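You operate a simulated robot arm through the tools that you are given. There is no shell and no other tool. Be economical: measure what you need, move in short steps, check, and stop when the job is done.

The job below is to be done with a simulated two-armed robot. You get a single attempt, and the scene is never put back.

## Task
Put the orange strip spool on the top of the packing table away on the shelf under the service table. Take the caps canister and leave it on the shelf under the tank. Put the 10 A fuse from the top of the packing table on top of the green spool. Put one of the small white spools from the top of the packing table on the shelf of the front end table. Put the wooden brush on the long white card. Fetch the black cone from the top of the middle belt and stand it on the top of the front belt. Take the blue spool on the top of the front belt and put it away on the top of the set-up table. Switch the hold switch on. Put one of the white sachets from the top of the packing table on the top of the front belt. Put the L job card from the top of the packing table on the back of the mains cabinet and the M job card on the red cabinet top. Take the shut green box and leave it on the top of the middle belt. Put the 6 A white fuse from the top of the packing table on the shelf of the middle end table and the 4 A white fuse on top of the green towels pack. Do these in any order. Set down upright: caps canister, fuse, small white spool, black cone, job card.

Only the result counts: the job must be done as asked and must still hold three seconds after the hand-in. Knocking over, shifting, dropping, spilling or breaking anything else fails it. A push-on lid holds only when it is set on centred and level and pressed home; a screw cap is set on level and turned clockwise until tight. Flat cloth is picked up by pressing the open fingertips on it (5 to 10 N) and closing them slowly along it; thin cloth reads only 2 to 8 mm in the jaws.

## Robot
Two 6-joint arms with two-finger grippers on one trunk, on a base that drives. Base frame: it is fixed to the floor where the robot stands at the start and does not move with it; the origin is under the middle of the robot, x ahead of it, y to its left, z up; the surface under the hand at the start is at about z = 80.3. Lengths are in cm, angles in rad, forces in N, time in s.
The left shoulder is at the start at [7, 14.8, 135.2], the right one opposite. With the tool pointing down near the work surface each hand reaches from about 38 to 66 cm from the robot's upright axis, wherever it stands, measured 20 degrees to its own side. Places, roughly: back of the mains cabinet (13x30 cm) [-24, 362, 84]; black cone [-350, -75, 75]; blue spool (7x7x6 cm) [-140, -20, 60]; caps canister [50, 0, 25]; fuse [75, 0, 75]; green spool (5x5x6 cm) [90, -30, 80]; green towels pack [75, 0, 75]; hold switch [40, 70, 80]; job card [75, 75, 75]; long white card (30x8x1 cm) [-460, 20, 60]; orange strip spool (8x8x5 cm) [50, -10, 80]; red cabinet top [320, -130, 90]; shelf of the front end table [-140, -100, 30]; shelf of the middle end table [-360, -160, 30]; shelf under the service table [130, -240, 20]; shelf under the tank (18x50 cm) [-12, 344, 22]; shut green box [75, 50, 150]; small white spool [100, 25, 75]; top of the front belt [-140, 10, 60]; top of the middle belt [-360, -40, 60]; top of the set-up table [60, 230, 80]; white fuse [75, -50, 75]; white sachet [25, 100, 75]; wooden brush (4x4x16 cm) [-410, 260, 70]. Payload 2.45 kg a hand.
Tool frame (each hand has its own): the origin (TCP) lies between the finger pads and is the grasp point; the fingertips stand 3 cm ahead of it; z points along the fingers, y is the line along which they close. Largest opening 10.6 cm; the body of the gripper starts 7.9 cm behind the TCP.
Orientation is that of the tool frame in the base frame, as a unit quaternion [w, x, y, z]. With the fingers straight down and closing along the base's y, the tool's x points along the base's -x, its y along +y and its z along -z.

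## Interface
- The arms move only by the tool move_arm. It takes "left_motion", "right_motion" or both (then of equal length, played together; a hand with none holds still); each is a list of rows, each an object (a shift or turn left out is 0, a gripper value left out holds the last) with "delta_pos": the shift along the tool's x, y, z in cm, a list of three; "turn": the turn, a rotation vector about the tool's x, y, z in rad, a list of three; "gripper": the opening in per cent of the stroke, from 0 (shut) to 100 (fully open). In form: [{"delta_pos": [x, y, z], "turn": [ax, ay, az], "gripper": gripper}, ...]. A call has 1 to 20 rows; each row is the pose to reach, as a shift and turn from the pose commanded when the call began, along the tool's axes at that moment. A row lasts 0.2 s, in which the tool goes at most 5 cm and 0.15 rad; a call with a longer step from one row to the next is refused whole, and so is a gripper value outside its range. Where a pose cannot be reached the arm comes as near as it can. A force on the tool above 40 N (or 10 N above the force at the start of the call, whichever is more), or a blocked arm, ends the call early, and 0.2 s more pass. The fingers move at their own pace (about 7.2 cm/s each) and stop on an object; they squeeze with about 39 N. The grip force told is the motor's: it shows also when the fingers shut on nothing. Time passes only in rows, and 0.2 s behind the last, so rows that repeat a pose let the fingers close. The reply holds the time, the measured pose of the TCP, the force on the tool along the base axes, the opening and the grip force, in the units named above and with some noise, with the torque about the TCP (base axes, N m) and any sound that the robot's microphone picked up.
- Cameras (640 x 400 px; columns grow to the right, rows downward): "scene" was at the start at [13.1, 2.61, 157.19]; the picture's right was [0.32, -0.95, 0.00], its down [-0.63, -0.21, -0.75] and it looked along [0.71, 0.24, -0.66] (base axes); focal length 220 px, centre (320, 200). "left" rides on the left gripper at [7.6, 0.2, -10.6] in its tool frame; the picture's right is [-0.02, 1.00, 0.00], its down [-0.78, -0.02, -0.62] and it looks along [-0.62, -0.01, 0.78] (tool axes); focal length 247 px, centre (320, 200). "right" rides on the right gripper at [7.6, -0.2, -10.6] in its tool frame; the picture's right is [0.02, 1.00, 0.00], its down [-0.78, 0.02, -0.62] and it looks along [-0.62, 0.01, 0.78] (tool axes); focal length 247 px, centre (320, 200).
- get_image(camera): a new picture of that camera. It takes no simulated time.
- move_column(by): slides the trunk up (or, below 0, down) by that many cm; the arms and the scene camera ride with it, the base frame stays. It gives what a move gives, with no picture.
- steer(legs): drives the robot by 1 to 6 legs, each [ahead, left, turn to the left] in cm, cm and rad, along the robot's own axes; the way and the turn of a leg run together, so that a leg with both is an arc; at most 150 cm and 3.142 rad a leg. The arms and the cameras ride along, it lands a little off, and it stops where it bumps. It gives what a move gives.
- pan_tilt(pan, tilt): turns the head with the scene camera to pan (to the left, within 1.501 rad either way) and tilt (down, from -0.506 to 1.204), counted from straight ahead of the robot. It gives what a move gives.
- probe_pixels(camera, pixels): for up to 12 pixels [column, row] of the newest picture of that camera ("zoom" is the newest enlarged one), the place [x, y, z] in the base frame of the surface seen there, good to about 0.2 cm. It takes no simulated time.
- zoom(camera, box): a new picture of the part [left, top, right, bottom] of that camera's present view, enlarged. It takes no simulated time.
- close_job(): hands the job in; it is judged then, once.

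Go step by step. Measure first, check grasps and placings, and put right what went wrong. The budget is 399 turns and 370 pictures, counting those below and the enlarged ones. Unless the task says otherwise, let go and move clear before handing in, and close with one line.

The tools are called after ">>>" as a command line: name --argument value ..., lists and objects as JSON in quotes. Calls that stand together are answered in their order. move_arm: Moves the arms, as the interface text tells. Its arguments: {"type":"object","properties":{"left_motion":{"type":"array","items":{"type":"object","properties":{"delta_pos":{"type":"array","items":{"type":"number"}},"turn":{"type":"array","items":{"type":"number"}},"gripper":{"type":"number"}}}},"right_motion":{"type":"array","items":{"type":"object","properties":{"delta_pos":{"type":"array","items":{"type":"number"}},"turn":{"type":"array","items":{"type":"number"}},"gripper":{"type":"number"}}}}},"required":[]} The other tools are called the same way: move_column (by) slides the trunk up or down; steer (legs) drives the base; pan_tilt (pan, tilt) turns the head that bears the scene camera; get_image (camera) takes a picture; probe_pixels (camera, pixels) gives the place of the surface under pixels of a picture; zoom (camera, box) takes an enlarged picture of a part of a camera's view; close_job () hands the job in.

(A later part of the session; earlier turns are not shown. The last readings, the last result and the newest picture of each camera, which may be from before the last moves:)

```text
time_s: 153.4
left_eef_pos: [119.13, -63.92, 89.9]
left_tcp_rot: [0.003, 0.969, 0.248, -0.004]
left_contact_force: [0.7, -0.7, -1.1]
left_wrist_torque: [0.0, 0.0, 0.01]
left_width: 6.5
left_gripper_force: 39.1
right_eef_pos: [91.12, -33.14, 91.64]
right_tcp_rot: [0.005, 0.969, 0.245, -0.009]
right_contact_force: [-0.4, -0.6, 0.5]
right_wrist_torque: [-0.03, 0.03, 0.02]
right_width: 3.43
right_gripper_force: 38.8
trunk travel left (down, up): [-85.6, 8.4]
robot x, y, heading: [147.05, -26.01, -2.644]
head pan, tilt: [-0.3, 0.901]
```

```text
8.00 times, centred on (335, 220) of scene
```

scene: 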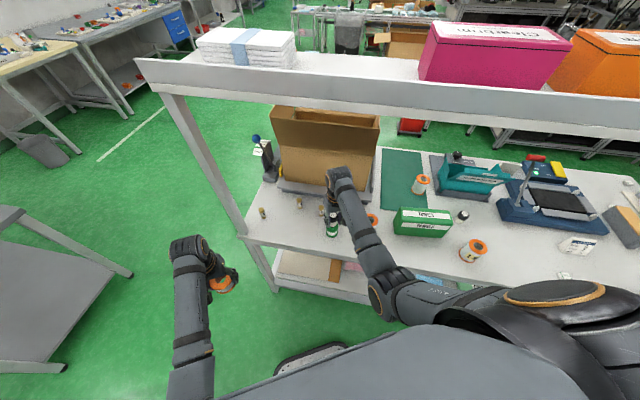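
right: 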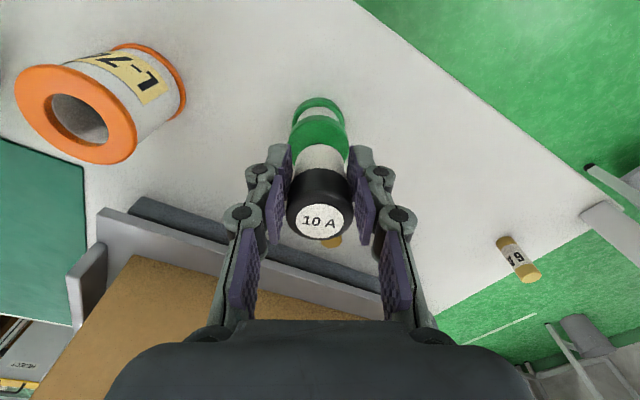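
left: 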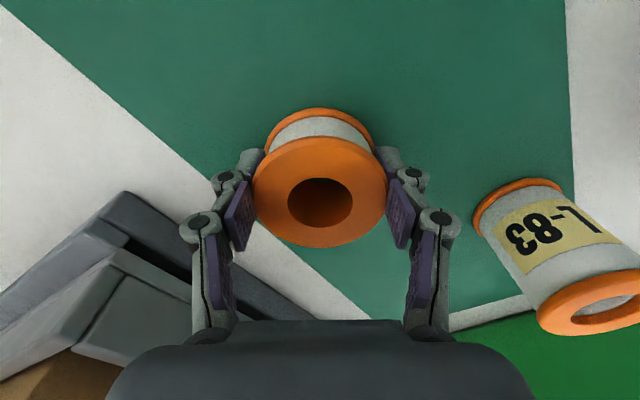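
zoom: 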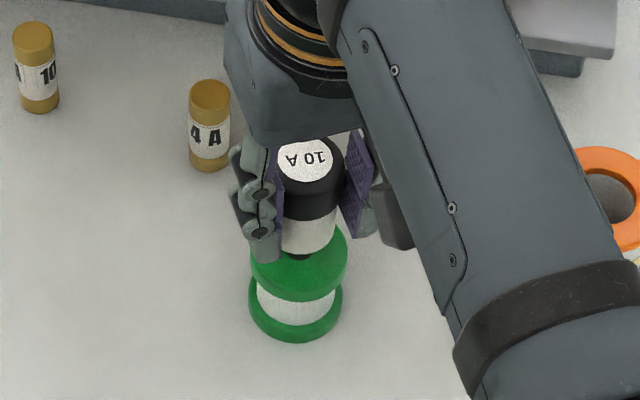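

Aligned within 0.2 cm. I lower 2.3 cm slowly until contact.

>>> move_arm --right_motion '[{"delta_pos": [0, 0, 1.2]}, {"delta_pos": [0, 0, 1.8]}, {"delta_pos": [0, 0, 2.1]}, {"delta_pos": [0, 0, 2.3]}]'

>>> zoom --camera "scene" --box '[310, 195, 360, 245]'

```text
time_s: 154.4
left_eef_pos: [119.3, -64.01, 89.76]
left_tcp_rot: [0.003, 0.969, 0.248, -0.003]
left_contact_force: [-0.1, -0.2, -0.7]
left_wrist_torque: [-0.02, -0.04, 0.03]
left_width: 6.53
left_gripper_force: 39.1
right_eef_pos: [91.09, -33.31, 89.57]
right_tcp_rot: [0.005, 0.969, 0.245, -0.009]
right_contact_force: [-0.8, -0.9, 2.2]
right_wrist_torque: [0.03, 0.1, -0.04]
right_width: 3.4
right_gripper_force: 39.2
trunk travel left (down, up): [-85.6, 8.4]
robot x, y, heading: [147.53, -25.85, -2.649]
head pan, tilt: [-0.3, 0.901]
```

```text
8.00 times, centred on (335, 220) of scene
```

zoom: 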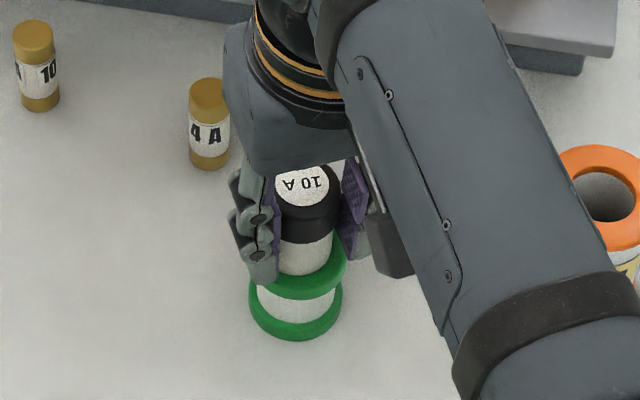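

Light contact felt. I open and lift straight up.

>>> move_arm --right_motion '[{"delta_pos": [0, 0, 0.05], "gripper": 40}, {"gripper": 60}, {"gripper": 60}, {"delta_pos": [0, 0, -2]}, {"delta_pos": [0, 0, -5]}, {"delta_pos": [0, 0, -8]}]'

>>> zoom --camera "scene" --box '[290, 180, 370, 250]'

>>> get_image --camera "right"

```text
time_s: 155.8
left_eef_pos: [119.17, -64.01, 89.91]
left_tcp_rot: [0.003, 0.969, 0.248, -0.004]
left_contact_force: [-1.0, -1.1, -1.5]
left_wrist_torque: [0.03, -0.02, -0.03]
left_width: 6.49
left_gripper_force: 38.7
right_eef_pos: [91.2, -33.12, 97.39]
right_tcp_rot: [0.005, 0.969, 0.246, -0.008]
right_contact_force: [0.0, 0.0, -0.1]
right_wrist_torque: [0.01, 0.0, 0.01]
right_width: 6.37
right_gripper_force: 0.0
trunk travel left (down, up): [-85.6, 8.4]
robot x, y, heading: [147.52, -25.99, -2.641]
head pan, tilt: [-0.3, 0.901]
```

```text
5.71 times, centred on (330, 215) of scene
```

zoom: 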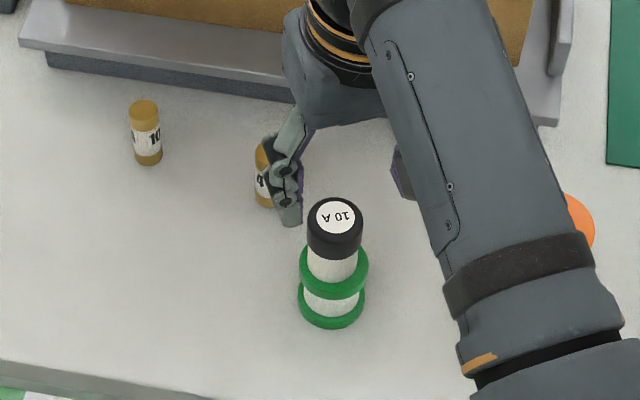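

```text
299 pictures are left
```

right: 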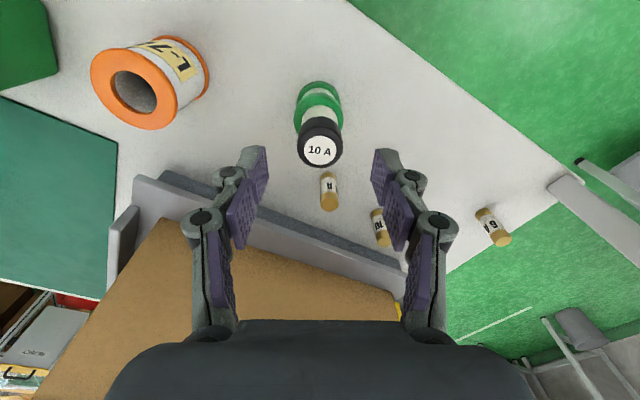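

The 10 A fuse stands on the green spool. Next the 4 A; the camera would come near the stack, so I will turn the hand 90° with the camera to the free side. I probe the 4 A first.

>>> zoom --camera "right" --box '[290, 150, 410, 260]'

>>> probe_pixels --camera "right" --pixels '[[330, 206], [324, 206], [336, 206], [329, 185], [381, 240], [495, 238]]'

>>> move_arm --right_motion '[{"delta_pos": [0, 0, -2], "turn": [0, 0, 0.14]}, {"delta_pos": [0, 0, -3], "turn": [0, 0, 0.28]}, {"delta_pos": [0, 0, -4], "turn": [0, 0, 0.42]}, {"delta_pos": [0, 0, -4], "turn": [0, 0, 0.56]}, {"delta_pos": [0, 0, -4], "turn": [0, 0, 0.7]}, {"delta_pos": [0, 0, -4], "turn": [0, 0, 0.84]}, {"delta_pos": [0, 0, -4], "turn": [0, 0, 0.98]}, {"delta_pos": [0, 0, -4], "turn": [0, 0, 1.12]}, {"delta_pos": [0, 0, -4], "turn": [0, 0, 1.26]}, {"delta_pos": [0, 0, -4], "turn": [0, 0, 1.4]}, {"delta_pos": [0, 0, -4], "turn": [0, 0, 1.55], "gripper": 40}]'

>>> get_image --camera "right"

```text
3.64 times, centred on (350, 205) of right
```

zoom: 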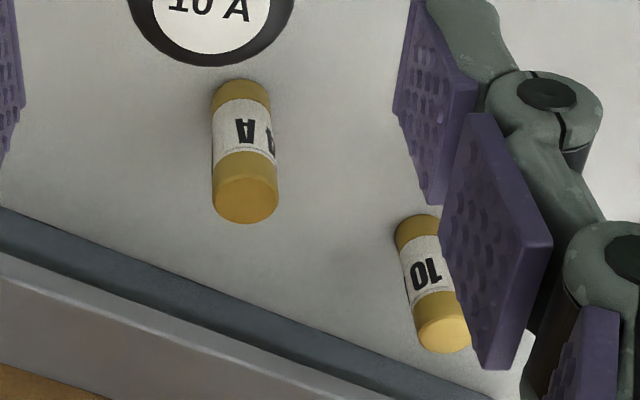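

```text
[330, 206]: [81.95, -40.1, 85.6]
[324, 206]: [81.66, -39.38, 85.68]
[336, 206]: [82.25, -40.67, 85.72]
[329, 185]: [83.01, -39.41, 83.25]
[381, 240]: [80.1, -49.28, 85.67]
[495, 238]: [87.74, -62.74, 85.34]
```

```text
time_s: 158.2
left_eef_pos: [119.13, -63.93, 89.85]
left_tcp_rot: [0.003, 0.969, 0.249, -0.004]
left_contact_force: [0.4, 0.0, -1.7]
left_wrist_torque: [0.0, 0.0, -0.03]
left_width: 6.51
left_gripper_force: 39.4
right_eef_pos: [91.24, -33.11, 101.33]
right_tcp_rot: [0.009, 0.863, -0.505, -0.001]
right_contact_force: [-0.2, 0.3, 0.8]
right_wrist_torque: [-0.05, -0.02, 0.0]
right_width: 4.23
right_gripper_force: 0.0
trunk travel left (down, up): [-85.6, 8.4]
robot x, y, heading: [147.57, -25.93, -2.643]
head pan, tilt: [-0.3, 0.901]
```

```text
297 pictures are left
```

right: 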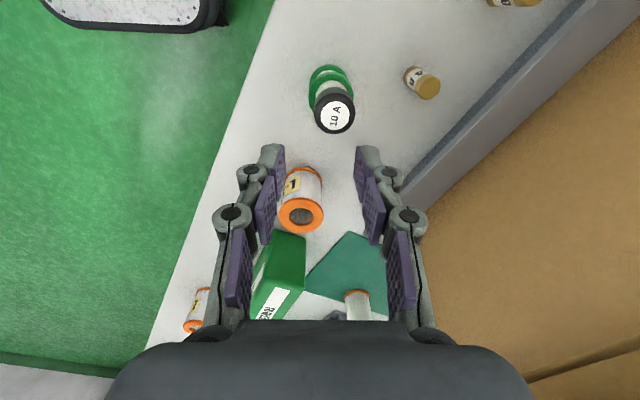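

The turn worked. The 4 A stands at (82.0,-40.0), beyond reach, so I drive ahead 10 and then centre the hand over it.

>>> steer --legs '[[10, 0, 0]]'

>>> move_arm --right_motion '[{"delta_pos": [1.46, 1.5, 0]}, {"delta_pos": [1.46, 1.5, 3]}]'

>>> get_image --camera "right"

>>> get_image --camera "scene"

```text
time_s: 159.4
left_eef_pos: [110.65, -68.76, 89.97]
left_tcp_rot: [0.002, 0.969, 0.249, -0.004]
left_contact_force: [-0.4, 0.4, -1.9]
left_wrist_torque: [0.0, -0.03, -0.02]
left_width: 6.51
left_gripper_force: 38.9
right_eef_pos: [82.63, -37.67, 101.57]
right_tcp_rot: [0.009, 0.864, -0.503, -0.002]
right_contact_force: [0.1, 0.7, 0.2]
right_wrist_torque: [-0.05, 0.04, 0.01]
right_width: 4.26
right_gripper_force: 0.1
trunk travel left (down, up): [-85.6, 8.4]
robot x, y, heading: [138.53, -30.66, -2.642]
head pan, tilt: [-0.3, 0.901]
```

```text
time_s: 160.0
left_eef_pos: [110.5, -68.5, 89.84]
left_tcp_rot: [0.003, 0.969, 0.249, -0.004]
left_contact_force: [0.1, 0.2, -1.1]
left_wrist_torque: [0.0, -0.01, 0.02]
left_width: 6.49
left_gripper_force: 38.6
right_eef_pos: [81.83, -39.83, 98.4]
right_tcp_rot: [0.01, 0.864, -0.503, -0.003]
right_contact_force: [0.4, -0.3, -0.2]
right_wrist_torque: [0.02, -0.01, 0.0]
right_width: 4.25
right_gripper_force: 0.1
trunk travel left (down, up): [-85.6, 8.4]
robot x, y, heading: [138.99, -30.45, -2.648]
head pan, tilt: [-0.3, 0.901]
```

```text
296 pictures are left
```

right: 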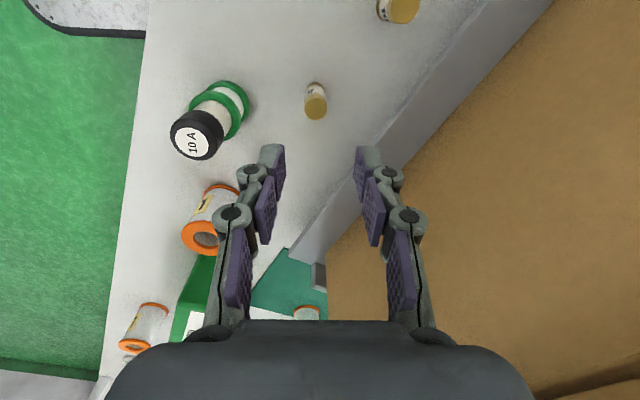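

```text
295 pictures are left
```

scene: 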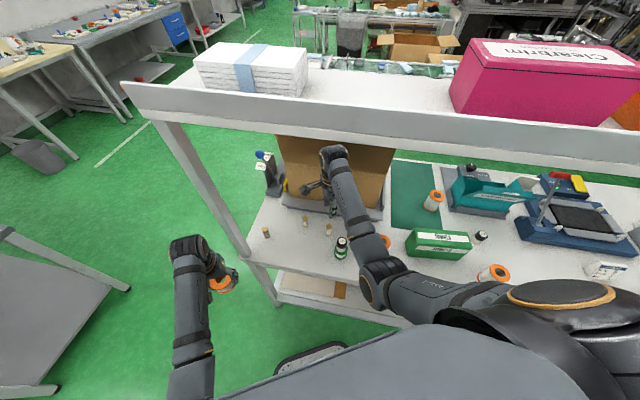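

The fuse (col 316) is 0.4 cm off to tool −y. I correct and go down to just above it to check.

>>> move_arm --right_motion '[{"delta_pos": [0, -0.4, 4]}, {"delta_pos": [0, -0.4, 8.6]}]'

>>> get_image --camera "right"

>>> zoom --camera "scene" --box '[280, 170, 380, 270]'

```text
time_s: 160.6
left_eef_pos: [110.53, -68.73, 89.95]
left_tcp_rot: [0.003, 0.969, 0.249, -0.003]
left_contact_force: [-0.3, -0.2, -1.4]
left_wrist_torque: [-0.02, -0.05, 0.02]
left_width: 6.49
left_gripper_force: 39.1
right_eef_pos: [82.09, -39.9, 89.7]
right_tcp_rot: [0.009, 0.864, -0.503, -0.002]
right_contact_force: [-0.8, 0.2, -0.3]
right_wrist_torque: [0.03, -0.03, 0.02]
right_width: 4.24
right_gripper_force: 0.0
trunk travel left (down, up): [-85.6, 8.4]
robot x, y, heading: [138.54, -30.87, -2.644]
head pan, tilt: [-0.3, 0.901]
```

```text
294 pictures are left
```

right: 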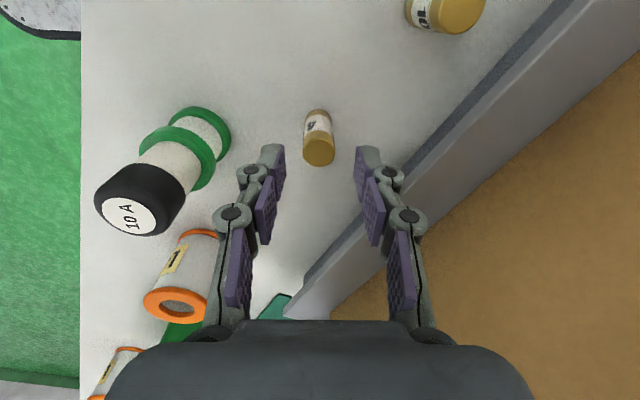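

```text
4.00 times, centred on (330, 220) of scene
```

zoom: 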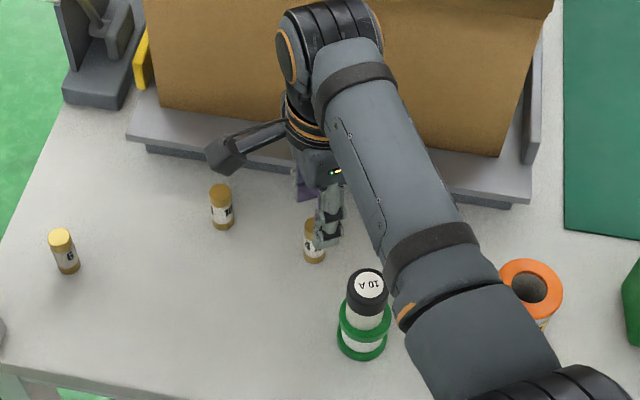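

I check the forearm's height near the stack and L-7 spool before going lower.

>>> probe_pixels --camera "zoom" --pixels '[[430, 240], [408, 300], [480, 330], [390, 220], [365, 170], [225, 155], [560, 380]]'

>>> probe_pixels --camera "right" --pixels '[[319, 152], [305, 150], [334, 150], [319, 165]]'

```text
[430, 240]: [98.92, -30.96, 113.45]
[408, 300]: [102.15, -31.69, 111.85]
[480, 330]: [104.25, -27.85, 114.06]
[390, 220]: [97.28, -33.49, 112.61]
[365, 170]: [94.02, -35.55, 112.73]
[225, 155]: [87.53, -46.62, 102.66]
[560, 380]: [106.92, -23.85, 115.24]
```

```text
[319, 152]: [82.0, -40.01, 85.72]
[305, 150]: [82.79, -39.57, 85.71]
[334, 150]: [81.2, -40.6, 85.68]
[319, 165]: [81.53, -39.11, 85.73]
```

Forearm is at z>104, the fuse centre matches the hand. I descend 5.4 and close.

>>> move_arm --right_motion '[{"delta_pos": [0, 0, 3]}, {"delta_pos": [0, 0, 5.4]}, {"delta_pos": [0, 0, 5.4], "gripper": 25}, {"delta_pos": [0, 0, 5.4], "gripper": 8}, {"delta_pos": [0, 0, 5.4], "gripper": 8}]'

>>> get_image --camera "right"

```text
time_s: 161.8
left_eef_pos: [110.5, -68.61, 89.77]
left_tcp_rot: [0.004, 0.969, 0.248, -0.003]
left_contact_force: [-0.3, 0.5, -0.5]
left_wrist_torque: [0.0, -0.02, 0.01]
left_width: 6.49
left_gripper_force: 38.8
right_eef_pos: [81.85, -39.81, 84.22]
right_tcp_rot: [0.01, 0.864, -0.504, -0.002]
right_contact_force: [-0.1, 0.2, -0.9]
right_wrist_torque: [0.01, 0.0, 0.05]
right_width: 2.01
right_gripper_force: 39.3
trunk travel left (down, up): [-85.6, 8.4]
robot x, y, heading: [138.71, -30.74, -2.645]
head pan, tilt: [-0.3, 0.901]
```

```text
292 pictures are left
```

right: 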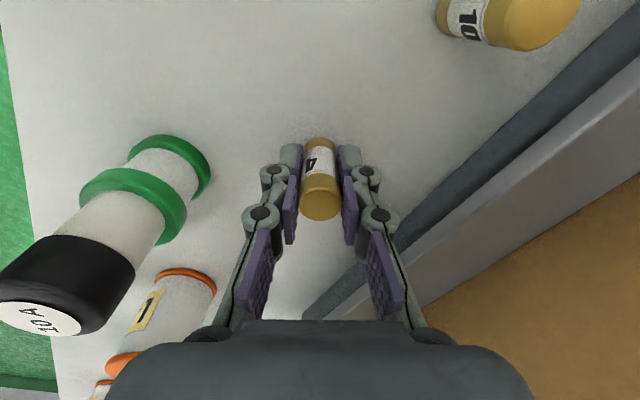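

The 4 A is gripped (2.01 cm). I lift and slide the base to bring it over the towels pack.

>>> move_arm --right_motion '[{"delta_pos": [0, 0, -4]}, {"delta_pos": [0, 0, -8]}, {"delta_pos": [0, 0, -12]}, {"delta_pos": [0, 0, -15.5]}]'

>>> steer --legs '[[-17.2, -35.5, 0]]'

>>> get_image --camera "right"

>>> get_image --camera "scene"

```text
time_s: 162.8
left_eef_pos: [110.47, -68.6, 89.91]
left_tcp_rot: [0.004, 0.968, 0.249, -0.003]
left_contact_force: [-0.5, -1.4, -0.8]
left_wrist_torque: [0.05, 0.0, 0.03]
left_width: 6.5
left_gripper_force: 38.8
right_eef_pos: [82.2, -39.68, 99.97]
right_tcp_rot: [0.009, 0.864, -0.503, -0.002]
right_contact_force: [-0.9, 0.3, 0.1]
right_wrist_torque: [0.04, -0.01, -0.03]
right_width: 2.03
right_gripper_force: 39.6
trunk travel left (down, up): [-85.6, 8.4]
robot x, y, heading: [138.81, -30.41, -2.648]
head pan, tilt: [-0.3, 0.901]
```

```text
time_s: 165.3
left_eef_pos: [108.51, -29.33, 89.77]
left_tcp_rot: [0.002, 0.969, 0.247, -0.003]
left_contact_force: [0.7, 0.0, -1.0]
left_wrist_torque: [-0.02, 0.01, -0.01]
left_width: 6.47
left_gripper_force: 38.8
right_eef_pos: [80.36, -0.44, 99.77]
right_tcp_rot: [0.009, 0.863, -0.505, -0.003]
right_contact_force: [0.4, -0.3, -0.8]
right_wrist_torque: [0.0, 0.0, -0.02]
right_width: 2.0
right_gripper_force: 39.1
trunk travel left (down, up): [-85.6, 8.4]
robot x, y, heading: [137.31, 8.43, -2.655]
head pan, tilt: [-0.3, 0.901]
```

```text
291 pictures are left
```

right: 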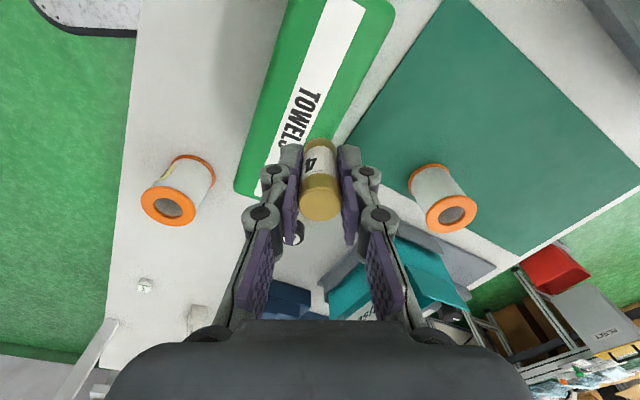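

```text
290 pictures are left
```

scene: 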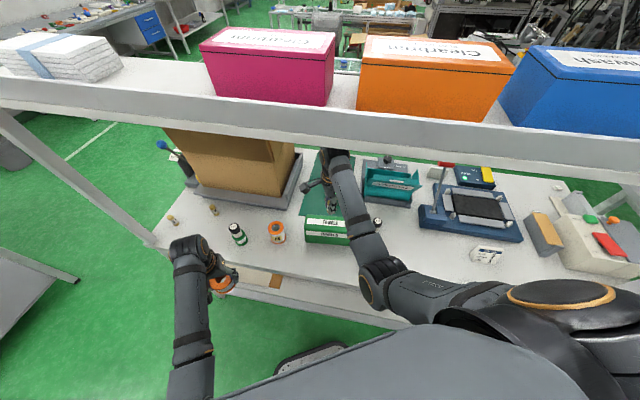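

I probe the pack's corners and top to see where the fuse would stand.

>>> probe_pixels --camera "right" --pixels '[[240, 180], [300, 10], [390, 10], [350, 100], [265, 165], [330, 60], [270, 90], [318, 205]]'

>>> zoom --camera "scene" --box '[290, 170, 390, 250]'

```text
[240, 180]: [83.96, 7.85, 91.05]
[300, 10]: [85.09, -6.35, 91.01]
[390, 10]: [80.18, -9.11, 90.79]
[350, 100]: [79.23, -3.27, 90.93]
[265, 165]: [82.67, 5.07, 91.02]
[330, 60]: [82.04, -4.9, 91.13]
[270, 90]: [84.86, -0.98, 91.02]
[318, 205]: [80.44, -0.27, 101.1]
```

```text
5.00 times, centred on (340, 210) of scene
```

zoom: 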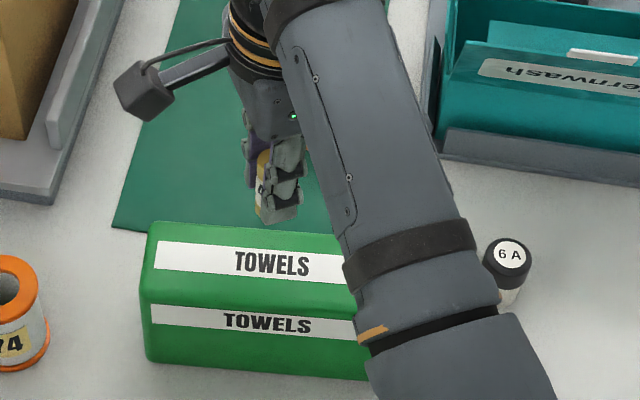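

The pack spans x 78.5–85.5, y ±8. I shift the fuse to (82,-1) and lower slowly.

>>> move_arm --right_motion '[{"delta_pos": [1.4, -1.05, 0]}, {"delta_pos": [1.4, -1.05, 2.5]}, {"delta_pos": [1.4, -1.05, 3.6]}, {"delta_pos": [1.4, -1.05, 4.1]}, {"delta_pos": [1.4, -1.05, 4.4]}, {"delta_pos": [1.4, -1.05, 4.6]}]'

>>> zoom --camera "scene" --box '[290, 170, 390, 250]'

```text
time_s: 166.7
left_eef_pos: [108.67, -29.46, 89.92]
left_tcp_rot: [0.003, 0.969, 0.247, -0.004]
left_contact_force: [-1.1, -0.1, -1.4]
left_wrist_torque: [0.02, 0.01, 0.0]
left_width: 6.48
left_gripper_force: 38.2
right_eef_pos: [81.92, -1.05, 95.22]
right_tcp_rot: [0.009, 0.863, -0.505, -0.003]
right_contact_force: [-0.2, 0.5, 4.7]
right_wrist_torque: [0.03, 0.06, -0.01]
right_width: 2.03
right_gripper_force: 38.6
trunk travel left (down, up): [-85.6, 8.4]
robot x, y, heading: [136.94, 8.94, -2.65]
head pan, tilt: [-0.3, 0.901]
```

```text
5.00 times, centred on (340, 210) of scene
```

zoom: 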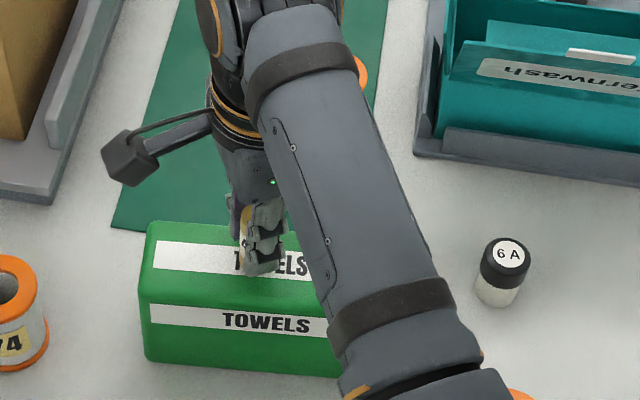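

Contact of about 5 N. I release and lift.

>>> move_arm --right_motion '[{"gripper": 25}, {"gripper": 40}, {"gripper": 40}, {"delta_pos": [0, 0, -2]}, {"delta_pos": [0, 0, -5]}, {"delta_pos": [0, 0, -9]}]'

>>> zoom --camera "scene" --box '[290, 170, 390, 250]'

>>> get_image --camera "right"

```text
time_s: 168.1
left_eef_pos: [108.59, -29.43, 89.76]
left_tcp_rot: [0.004, 0.969, 0.247, -0.004]
left_contact_force: [0.5, 0.7, -1.2]
left_wrist_torque: [0.01, -0.02, 0.01]
left_width: 6.49
left_gripper_force: 38.7
right_eef_pos: [81.62, -1.37, 103.13]
right_tcp_rot: [0.009, 0.863, -0.505, -0.003]
right_contact_force: [-0.2, 1.0, 0.0]
right_wrist_torque: [0.02, -0.03, 0.06]
right_width: 4.26
right_gripper_force: 0.0
right hand out of reach, approached as far as the arm can: row 6
trunk travel left (down, up): [-85.6, 8.4]
robot x, y, heading: [137.09, 8.65, -2.651]
head pan, tilt: [-0.3, 0.901]
```

```text
5.00 times, centred on (340, 210) of scene
```

zoom: 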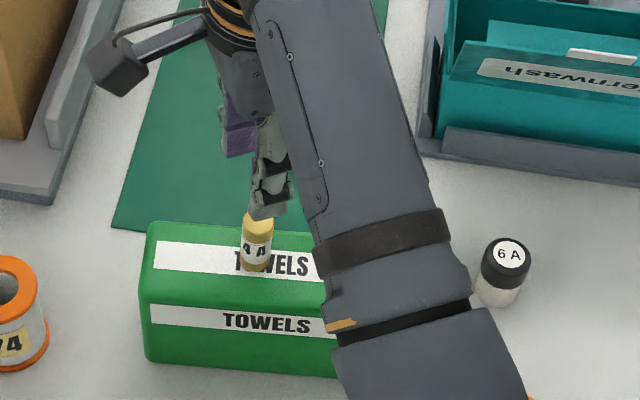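

```text
286 pictures are left
```

right: 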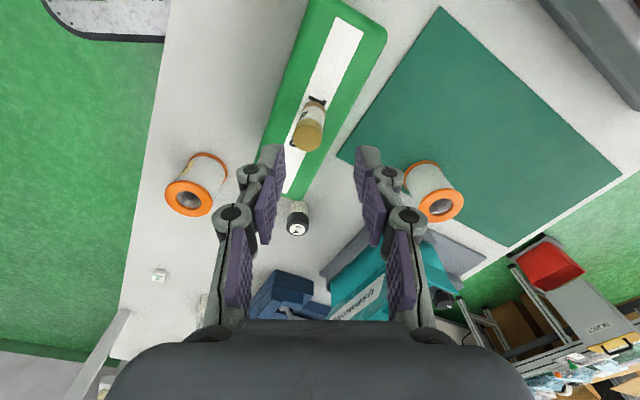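

The 4 A stands on the pack. Next the M card: I raise the column, turn the hand back, and slide to y≈57.

>>> move_column --by 6

>>> steer --legs '[[-27, -50, 0]]'

>>> move_arm --right_motion '[{"turn": [0, 0, -0.14]}, {"turn": [0, 0, -0.28]}, {"turn": [0, 0, -0.42]}, {"turn": [0, 0, -0.56]}, {"turn": [0, 0, -0.7]}, {"turn": [0, 0, -0.84]}, {"turn": [0, 0, -0.98]}, {"turn": [0, 0, -1.12]}, {"turn": [0, 0, -1.26]}, {"turn": [0, 0, -1.4]}, {"turn": [0, 0, -1.55]}]'

>>> get_image --camera "scene"

>>> get_image --camera "right"

```text
time_s: 169.1
left_eef_pos: [108.71, -29.4, 95.86]
left_tcp_rot: [0.003, 0.969, 0.247, -0.004]
left_contact_force: [-0.6, -0.6, -0.5]
left_wrist_torque: [-0.01, -0.01, -0.03]
left_width: 6.42
left_gripper_force: 38.7
right_eef_pos: [81.59, -1.35, 109.1]
right_tcp_rot: [0.01, 0.863, -0.505, -0.003]
right_contact_force: [-0.2, 0.4, 0.2]
right_wrist_torque: [0.0, -0.01, -0.01]
right_width: 4.24
right_gripper_force: 0.0
trunk travel left (down, up): [-91.6, 2.4]
robot x, y, heading: [137.17, 8.98, -2.653]
head pan, tilt: [-0.3, 0.901]
```

```text
time_s: 172.3
left_eef_pos: [108.72, 27.65, 95.8]
left_tcp_rot: [0.002, 0.97, 0.244, -0.003]
left_contact_force: [-0.3, -0.1, -0.7]
left_wrist_torque: [-0.01, 0.02, -0.02]
left_width: 6.42
left_gripper_force: 38.7
right_eef_pos: [81.75, 55.7, 109.22]
right_tcp_rot: [0.01, 0.862, -0.507, -0.002]
right_contact_force: [-0.6, 0.0, 0.2]
right_wrist_torque: [0.03, -0.01, -0.01]
right_width: 4.22
right_gripper_force: 0.0
trunk travel left (down, up): [-91.6, 2.4]
robot x, y, heading: [136.93, 65.77, -2.654]
head pan, tilt: [-0.3, 0.901]
```

```text
time_s: 174.7
left_eef_pos: [108.74, 27.71, 95.83]
left_tcp_rot: [0.003, 0.97, 0.245, -0.004]
left_contact_force: [-0.6, 0.6, -1.4]
left_wrist_torque: [-0.01, -0.07, -0.04]
left_width: 6.43
left_gripper_force: 39.0
right_eef_pos: [81.81, 55.87, 109.19]
right_tcp_rot: [0.005, 0.97, 0.243, -0.009]
right_contact_force: [0.0, 0.0, 0.2]
right_wrist_torque: [-0.01, 0.01, 0.02]
right_width: 4.26
right_gripper_force: 0.1
trunk travel left (down, up): [-91.6, 2.4]
robot x, y, heading: [137.13, 65.49, -2.654]
head pan, tilt: [-0.3, 0.901]
```

```text
285 pictures are left
```

scene: 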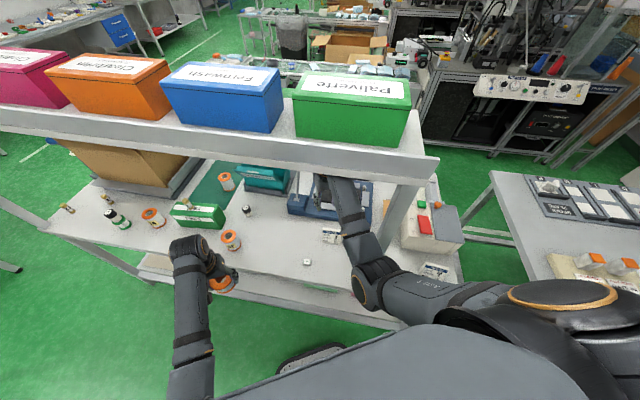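

```text
284 pictures are left
```

right: 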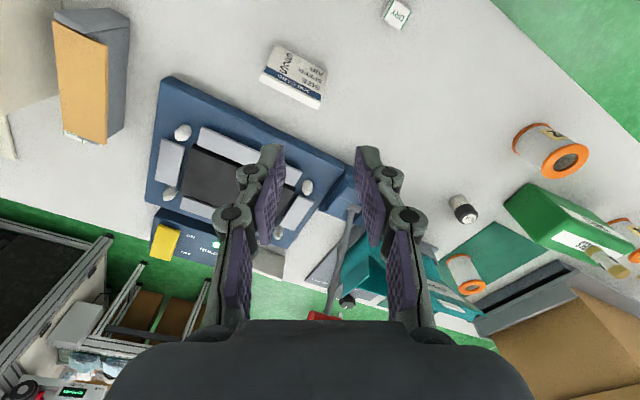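

I see a card at (332,235) and another at (435,270). I zoom to read the cards and spools.

>>> zoom --camera "scene" --box '[290, 210, 470, 310]'

>>> zoom --camera "right" --box '[240, 20, 360, 130]'

>>> zoom --camera "scene" --box '[50, 170, 270, 270]'

```text
3.56 times, centred on (380, 260) of scene
```

zoom: 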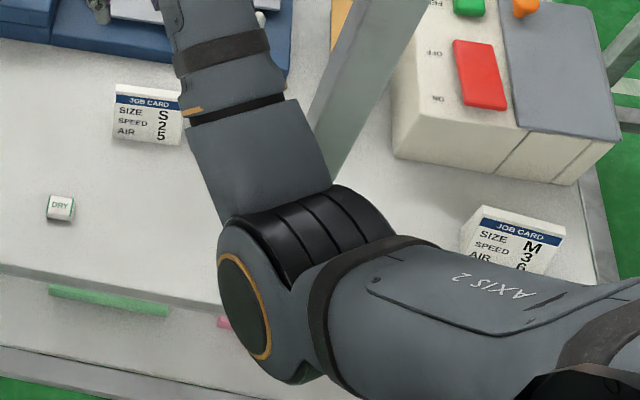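

```text
3.64 times, centred on (300, 75) of right
```

zoom: 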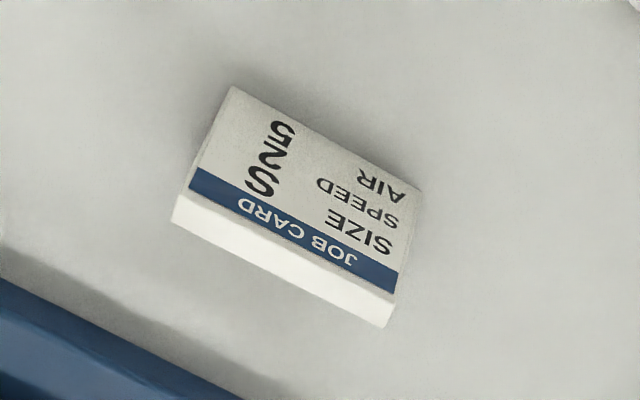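

```text
2.91 times, centred on (160, 220) of scene
```

zoom: 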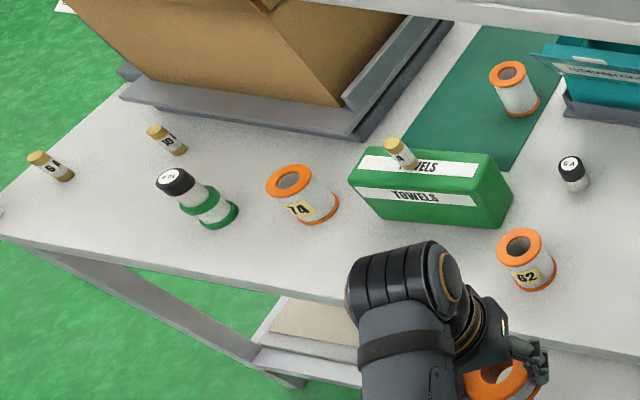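

The M card is the one at scene (435,270), near the table's left end. I probe it and the left post.

>>> probe_pixels --camera "scene" --pixels '[[425, 268], [445, 272], [435, 264], [436, 278], [425, 245], [400, 225], [460, 280], [307, 262], [408, 165], [440, 290]]'

```text
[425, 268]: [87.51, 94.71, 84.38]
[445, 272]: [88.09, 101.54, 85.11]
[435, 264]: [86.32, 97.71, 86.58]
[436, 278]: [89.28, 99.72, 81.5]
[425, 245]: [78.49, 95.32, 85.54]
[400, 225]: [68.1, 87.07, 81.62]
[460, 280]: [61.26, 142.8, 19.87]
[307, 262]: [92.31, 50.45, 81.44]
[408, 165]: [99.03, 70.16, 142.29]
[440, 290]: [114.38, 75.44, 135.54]
```

The M card is at about (87,98), beyond the shelf's left post at (98,71). I back away past the post, slide, and come in.

>>> steer --legs '[[-42, 0, 0], [0, -33, 0], [8, 0, 0]]'

>>> move_arm --right_motion '[{"turn": [0, 0, 0.14]}, {"turn": [0, 0, 0.28]}, {"turn": [0, 0, 0.42]}, {"turn": [0, 0, 0.49], "gripper": 100}, {"turn": [0, 0, 0.49], "gripper": 100}]'

>>> get_image --camera "scene"

>>> get_image --camera "right"

```text
time_s: 179.8
left_eef_pos: [124.04, 73.02, 96.1]
left_tcp_rot: [0.003, 0.968, 0.249, -0.005]
left_contact_force: [0.1, -0.9, -0.3]
left_wrist_torque: [-0.02, 0.06, 0.0]
left_width: 6.44
left_gripper_force: 38.9
right_eef_pos: [97.07, 100.81, 109.46]
right_tcp_rot: [0.006, 0.969, 0.246, -0.011]
right_contact_force: [0.6, -0.1, -0.9]
right_wrist_torque: [-0.02, 0.05, 0.01]
right_width: 4.27
right_gripper_force: 0.0
trunk travel left (down, up): [-91.6, 2.4]
robot x, y, heading: [152.03, 110.56, -2.648]
head pan, tilt: [-0.3, 0.901]
```

```text
time_s: 180.9
left_eef_pos: [123.84, 72.77, 95.93]
left_tcp_rot: [0.003, 0.969, 0.249, -0.004]
left_contact_force: [0.2, 0.0, -0.7]
left_wrist_torque: [0.01, 0.03, -0.01]
left_width: 6.42
left_gripper_force: 38.9
right_eef_pos: [96.73, 100.69, 109.33]
right_tcp_rot: [0.007, 1.0, 0.002, -0.008]
right_contact_force: [-0.2, -0.4, -0.1]
right_wrist_torque: [0.0, 0.01, -0.03]
right_width: 10.59
right_gripper_force: 0.2
trunk travel left (down, up): [-91.6, 2.4]
robot x, y, heading: [151.91, 110.63, -2.652]
head pan, tilt: [-0.3, 0.901]
```

```text
280 pictures are left
```

scene: 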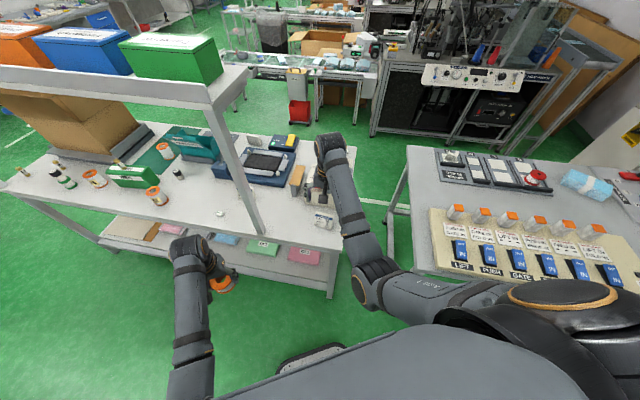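

```text
279 pictures are left
```

right: 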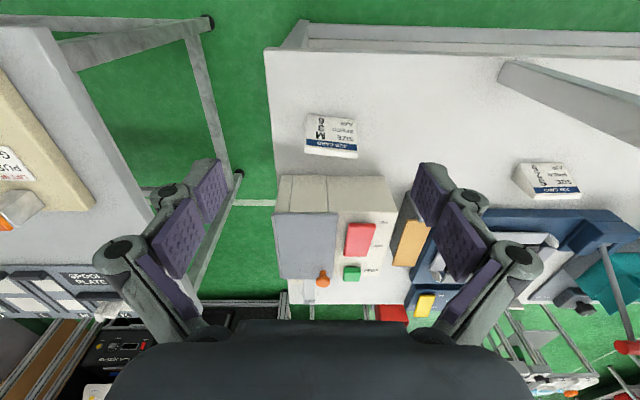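

M card visible at right (331,136). I probe its corners.

>>> zoom --camera "right" --box '[290, 100, 370, 170]'

>>> probe_pixels --camera "right" --pixels '[[308, 116], [353, 119], [306, 145], [356, 150], [331, 152], [308, 153], [354, 157], [330, 180], [331, 118]]'

```text
5.71 times, centred on (330, 135) of right
```

zoom: 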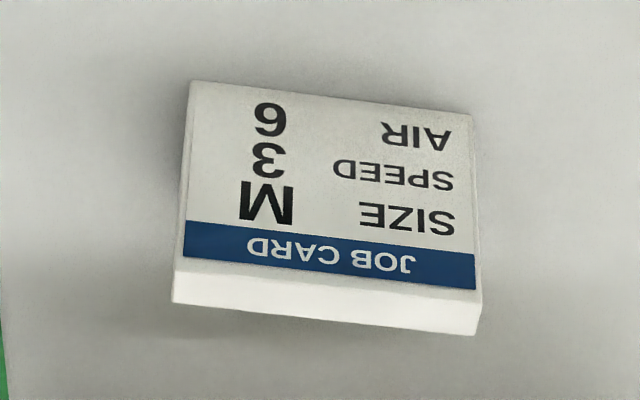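

```text
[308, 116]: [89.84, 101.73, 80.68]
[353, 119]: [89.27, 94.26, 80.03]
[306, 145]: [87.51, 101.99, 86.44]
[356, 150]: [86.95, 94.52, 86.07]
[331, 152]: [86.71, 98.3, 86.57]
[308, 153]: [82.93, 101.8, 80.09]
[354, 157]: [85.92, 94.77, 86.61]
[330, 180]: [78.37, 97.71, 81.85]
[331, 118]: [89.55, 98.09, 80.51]
```

Card centre (86.9,98.1), width 7.7, turned 0.076 rad. I drive 9 cm in and centre over it.

>>> steer --legs '[[9, 0, 0]]'

>>> move_column --by -8

```text
time_s: 182.1
left_eef_pos: [116.23, 68.69, 95.99]
left_tcp_rot: [0.002, 0.969, 0.248, -0.005]
left_contact_force: [-0.1, 0.0, 0.0]
left_wrist_torque: [0.01, 0.03, 0.0]
left_width: 6.44
left_gripper_force: 38.9
right_eef_pos: [89.23, 96.62, 109.36]
right_tcp_rot: [0.008, 1.0, 0.003, -0.009]
right_contact_force: [1.1, 0.1, 0.8]
right_wrist_torque: [-0.02, 0.01, 0.01]
right_width: 10.61
right_gripper_force: 0.1
trunk travel left (down, up): [-91.6, 2.4]
robot x, y, heading: [143.81, 106.47, -2.644]
head pan, tilt: [-0.3, 0.901]
```

```text
time_s: 183.2
left_eef_pos: [115.98, 68.56, 87.85]
left_tcp_rot: [0.003, 0.969, 0.248, -0.003]
left_contact_force: [0.3, -0.6, -1.3]
left_wrist_torque: [-0.03, -0.01, 0.03]
left_width: 6.41
left_gripper_force: 39.1
right_eef_pos: [88.94, 96.34, 101.17]
right_tcp_rot: [0.008, 1.0, 0.003, -0.008]
right_contact_force: [0.3, 0.0, 0.1]
right_wrist_torque: [0.0, 0.02, -0.04]
right_width: 10.62
right_gripper_force: 0.0
trunk travel left (down, up): [-83.6, 10.4]
robot x, y, heading: [144.21, 106.57, -2.644]
head pan, tilt: [-0.3, 0.901]
```

I align and descend to z 90, then look.

>>> move_arm --right_motion '[{"delta_pos": [-1, -0.8, 2], "turn": [0, 0, 0.04]}, {"delta_pos": [-2.1, -1.6, 5], "turn": [0, 0, 0.076]}, {"delta_pos": [-2.1, -1.6, 8.5], "turn": [0, 0, 0.076]}, {"delta_pos": [-2.1, -1.6, 11.2], "turn": [0, 0, 0.076]}]'

>>> get_image --camera "right"

```text
time_s: 184.2
left_eef_pos: [116.0, 68.43, 87.78]
left_tcp_rot: [0.003, 0.969, 0.248, -0.003]
left_contact_force: [0.5, 0.0, -0.8]
left_wrist_torque: [-0.01, -0.01, -0.02]
left_width: 6.44
left_gripper_force: 38.7
right_eef_pos: [86.6, 97.85, 89.89]
right_tcp_rot: [0.008, 0.999, -0.035, -0.006]
right_contact_force: [-0.3, 0.0, 0.1]
right_wrist_torque: [-0.02, 0.01, 0.0]
right_width: 10.59
right_gripper_force: 0.1
trunk travel left (down, up): [-83.6, 10.4]
robot x, y, heading: [144.16, 107.11, -2.647]
head pan, tilt: [-0.3, 0.901]
```

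```text
277 pictures are left
```

right: 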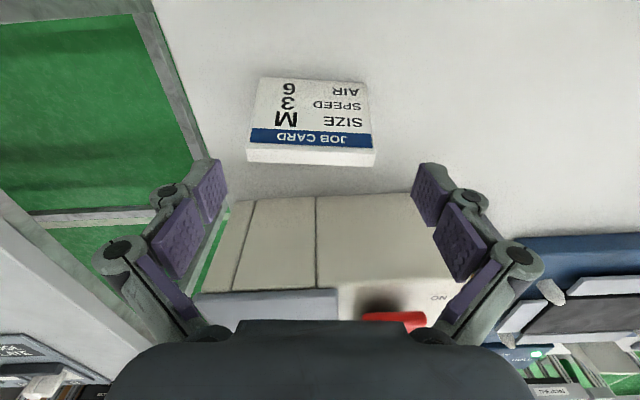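

The card is ~0.5 cm to tool −y. I correct, go down to z 84 and grip.

>>> move_arm --right_motion '[{"delta_pos": [-0.1, -0.5, 2]}, {"delta_pos": [-0.1, -0.5, 4]}, {"delta_pos": [-0.1, -0.5, 6]}]'

>>> get_image --camera "right"

>>> move_arm --right_motion '[{"gripper": 85}, {"gripper": 72}, {"gripper": 60}, {"gripper": 60}]'

>>> get_image --camera "right"

```text
time_s: 185.0
left_eef_pos: [115.95, 68.55, 87.81]
left_tcp_rot: [0.003, 0.969, 0.248, -0.003]
left_contact_force: [0.2, -0.7, -0.7]
left_wrist_torque: [-0.02, 0.02, 0.01]
left_width: 6.45
left_gripper_force: 38.9
right_eef_pos: [86.35, 98.41, 83.98]
right_tcp_rot: [0.008, 0.999, -0.036, -0.008]
right_contact_force: [0.3, 1.0, 0.3]
right_wrist_torque: [0.0, 0.04, -0.03]
right_width: 10.6
right_gripper_force: 0.0
trunk travel left (down, up): [-83.6, 10.4]
robot x, y, heading: [144.12, 106.44, -2.65]
head pan, tilt: [-0.3, 0.901]
```

```text
276 pictures are left
```

right: 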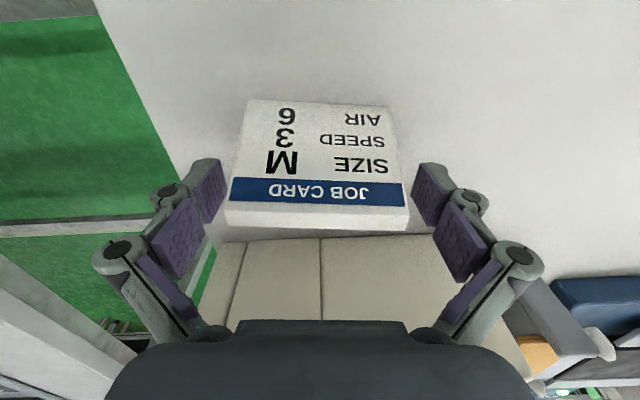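

```text
time_s: 186.0
left_eef_pos: [116.04, 68.56, 87.84]
left_tcp_rot: [0.003, 0.969, 0.248, -0.003]
left_contact_force: [-0.4, -0.5, -0.4]
left_wrist_torque: [0.02, -0.02, -0.01]
left_width: 6.4
left_gripper_force: 39.0
right_eef_pos: [86.49, 98.26, 84.2]
right_tcp_rot: [0.008, 0.999, -0.035, -0.007]
right_contact_force: [-0.6, -0.1, 3.8]
right_wrist_torque: [0.13, -0.07, 0.02]
right_width: 8.14
right_gripper_force: 39.4
trunk travel left (down, up): [-83.6, 10.4]
robot x, y, heading: [144.08, 106.71, -2.649]
head pan, tilt: [-0.3, 0.901]
```

```text
275 pictures are left
```

right: 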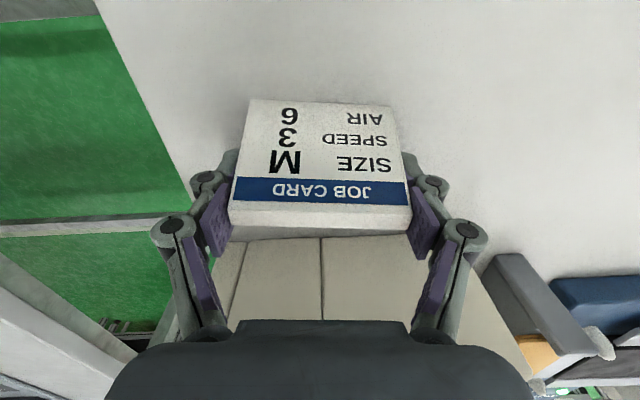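

The M card is held (8.14 cm). I raise, back off, and drive to a spot to face the red cabinet.

>>> move_column --by 10

>>> steer --legs '[[-30, 0, 0], [38.5, 82, 0], [38.5, 82, 0], [0, 0, 2.65], [40, -47, 0]]'

>>> pan_tilt --pan -0.2 --tilt 0.7

>>> get_image --camera "scene"

```text
time_s: 187.3
left_eef_pos: [116.01, 68.47, 97.68]
left_tcp_rot: [0.003, 0.969, 0.248, -0.003]
left_contact_force: [-1.4, 0.0, -1.6]
left_wrist_torque: [0.01, -0.01, 0.0]
left_width: 6.41
left_gripper_force: 39.1
right_eef_pos: [86.33, 98.25, 93.98]
right_tcp_rot: [0.008, 0.999, -0.036, -0.007]
right_contact_force: [-0.3, -0.2, -0.3]
right_wrist_torque: [-0.02, -0.02, 0.01]
right_width: 8.11
right_gripper_force: 38.9
trunk travel left (down, up): [-93.6, 0.4]
robot x, y, heading: [144.15, 106.48, -2.65]
head pan, tilt: [-0.3, 0.901]
```

```text
time_s: 207.4
left_eef_pos: [261.28, -88.19, 97.81]
left_tcp_rot: [0.004, 0.005, 1.0, 0.002]
left_contact_force: [0.4, 0.3, -1.2]
left_wrist_torque: [-0.02, 0.01, 0.01]
left_width: 6.43
left_gripper_force: 38.8
right_eef_pos: [272.49, -128.64, 94.12]
right_tcp_rot: [0.009, 0.287, 0.958, 0.005]
right_contact_force: [0.0, -0.2, -1.5]
right_wrist_torque: [-0.03, 0.01, -0.02]
right_width: 8.1
right_gripper_force: 38.9
trunk travel left (down, up): [-93.6, 0.4]
robot x, y, heading: [218.29, -107.66, -0.02]
head pan, tilt: [-0.3, 0.901]
```

```text
time_s: 208.1
left_eef_pos: [261.39, -88.4, 97.78]
left_tcp_rot: [0.004, 0.005, 1.0, 0.003]
left_contact_force: [0.2, -0.3, -0.8]
left_wrist_torque: [-0.02, -0.01, -0.02]
left_width: 6.39
left_gripper_force: 39.1
right_eef_pos: [272.52, -128.71, 93.8]
right_tcp_rot: [0.008, 0.287, 0.958, 0.006]
right_contact_force: [-0.8, 0.7, -0.1]
right_wrist_torque: [-0.01, -0.04, 0.0]
right_width: 8.06
right_gripper_force: 39.3
trunk travel left (down, up): [-93.6, 0.4]
robot x, y, heading: [217.85, -107.6, -0.019]
head pan, tilt: [-0.201, 0.7]
```

```text
274 pictures are left
```

scene: 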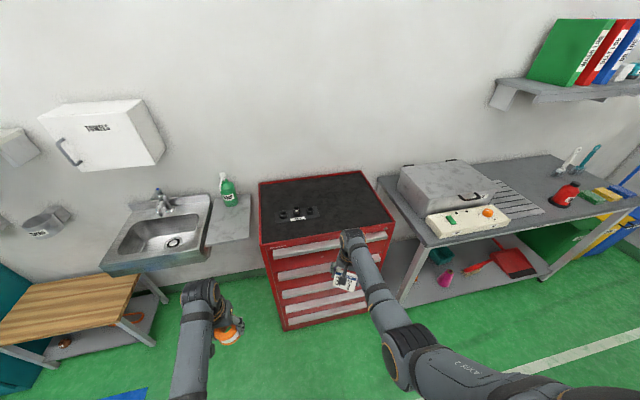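

I probe the cabinet top and the dark items on it.

>>> probe_pixels --camera "scene" --pixels '[[265, 240], [390, 220], [262, 185], [360, 173], [298, 218], [282, 213], [340, 210], [335, 190], [365, 215], [355, 200], [345, 280]]'

>>> zoom --camera "scene" --box '[250, 160, 410, 300]'

```text
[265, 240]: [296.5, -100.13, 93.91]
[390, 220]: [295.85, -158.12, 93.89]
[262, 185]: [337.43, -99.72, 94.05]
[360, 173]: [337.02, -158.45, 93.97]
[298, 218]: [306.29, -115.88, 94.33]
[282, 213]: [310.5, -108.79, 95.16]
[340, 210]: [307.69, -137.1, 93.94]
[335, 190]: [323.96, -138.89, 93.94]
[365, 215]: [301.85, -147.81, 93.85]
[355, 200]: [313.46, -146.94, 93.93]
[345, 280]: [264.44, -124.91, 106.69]
```

```text
2.86 times, centred on (330, 230) of scene
```

zoom: 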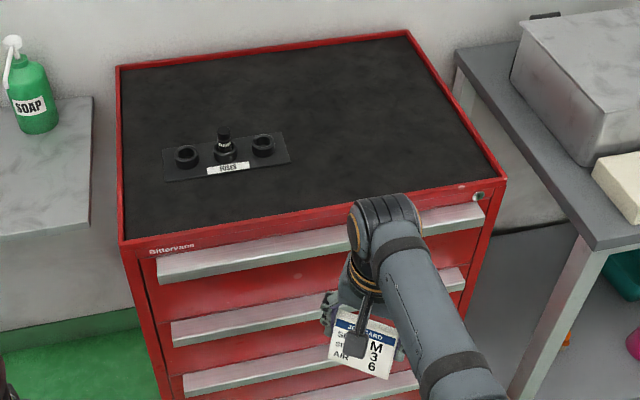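

Cabinet top is z 93.9, x 295–338, y -100…-158, with a fuse tray at y>-125. I will place the card near (308,-142). I raise both hands first.

>>> move_arm --left_motion '[{"delta_pos": [-2, 0, -2]}, {"delta_pos": [-4, -1, -4]}, {"delta_pos": [-6, -2, -6]}, {"delta_pos": [-6, -2, -8]}]' --right_motion '[{"delta_pos": [0, 0, -3]}, {"delta_pos": [0, 0, -6]}, {"delta_pos": [0, 0, -9]}, {"delta_pos": [0, 0, -12]}]'

```text
time_s: 209.1
left_eef_pos: [267.16, -90.23, 105.88]
left_tcp_rot: [0.004, 0.006, 1.0, 0.002]
left_contact_force: [-0.1, 0.2, -1.4]
left_wrist_torque: [0.01, 0.0, 0.04]
left_width: 6.42
left_gripper_force: 39.0
right_eef_pos: [272.28, -128.79, 106.14]
right_tcp_rot: [0.009, 0.288, 0.958, 0.006]
right_contact_force: [0.1, 0.3, -1.2]
right_wrist_torque: [0.0, -0.03, 0.0]
right_width: 8.09
right_gripper_force: 38.6
trunk travel left (down, up): [-93.6, 0.4]
robot x, y, heading: [218.23, -107.66, -0.018]
head pan, tilt: [-0.201, 0.7]
```

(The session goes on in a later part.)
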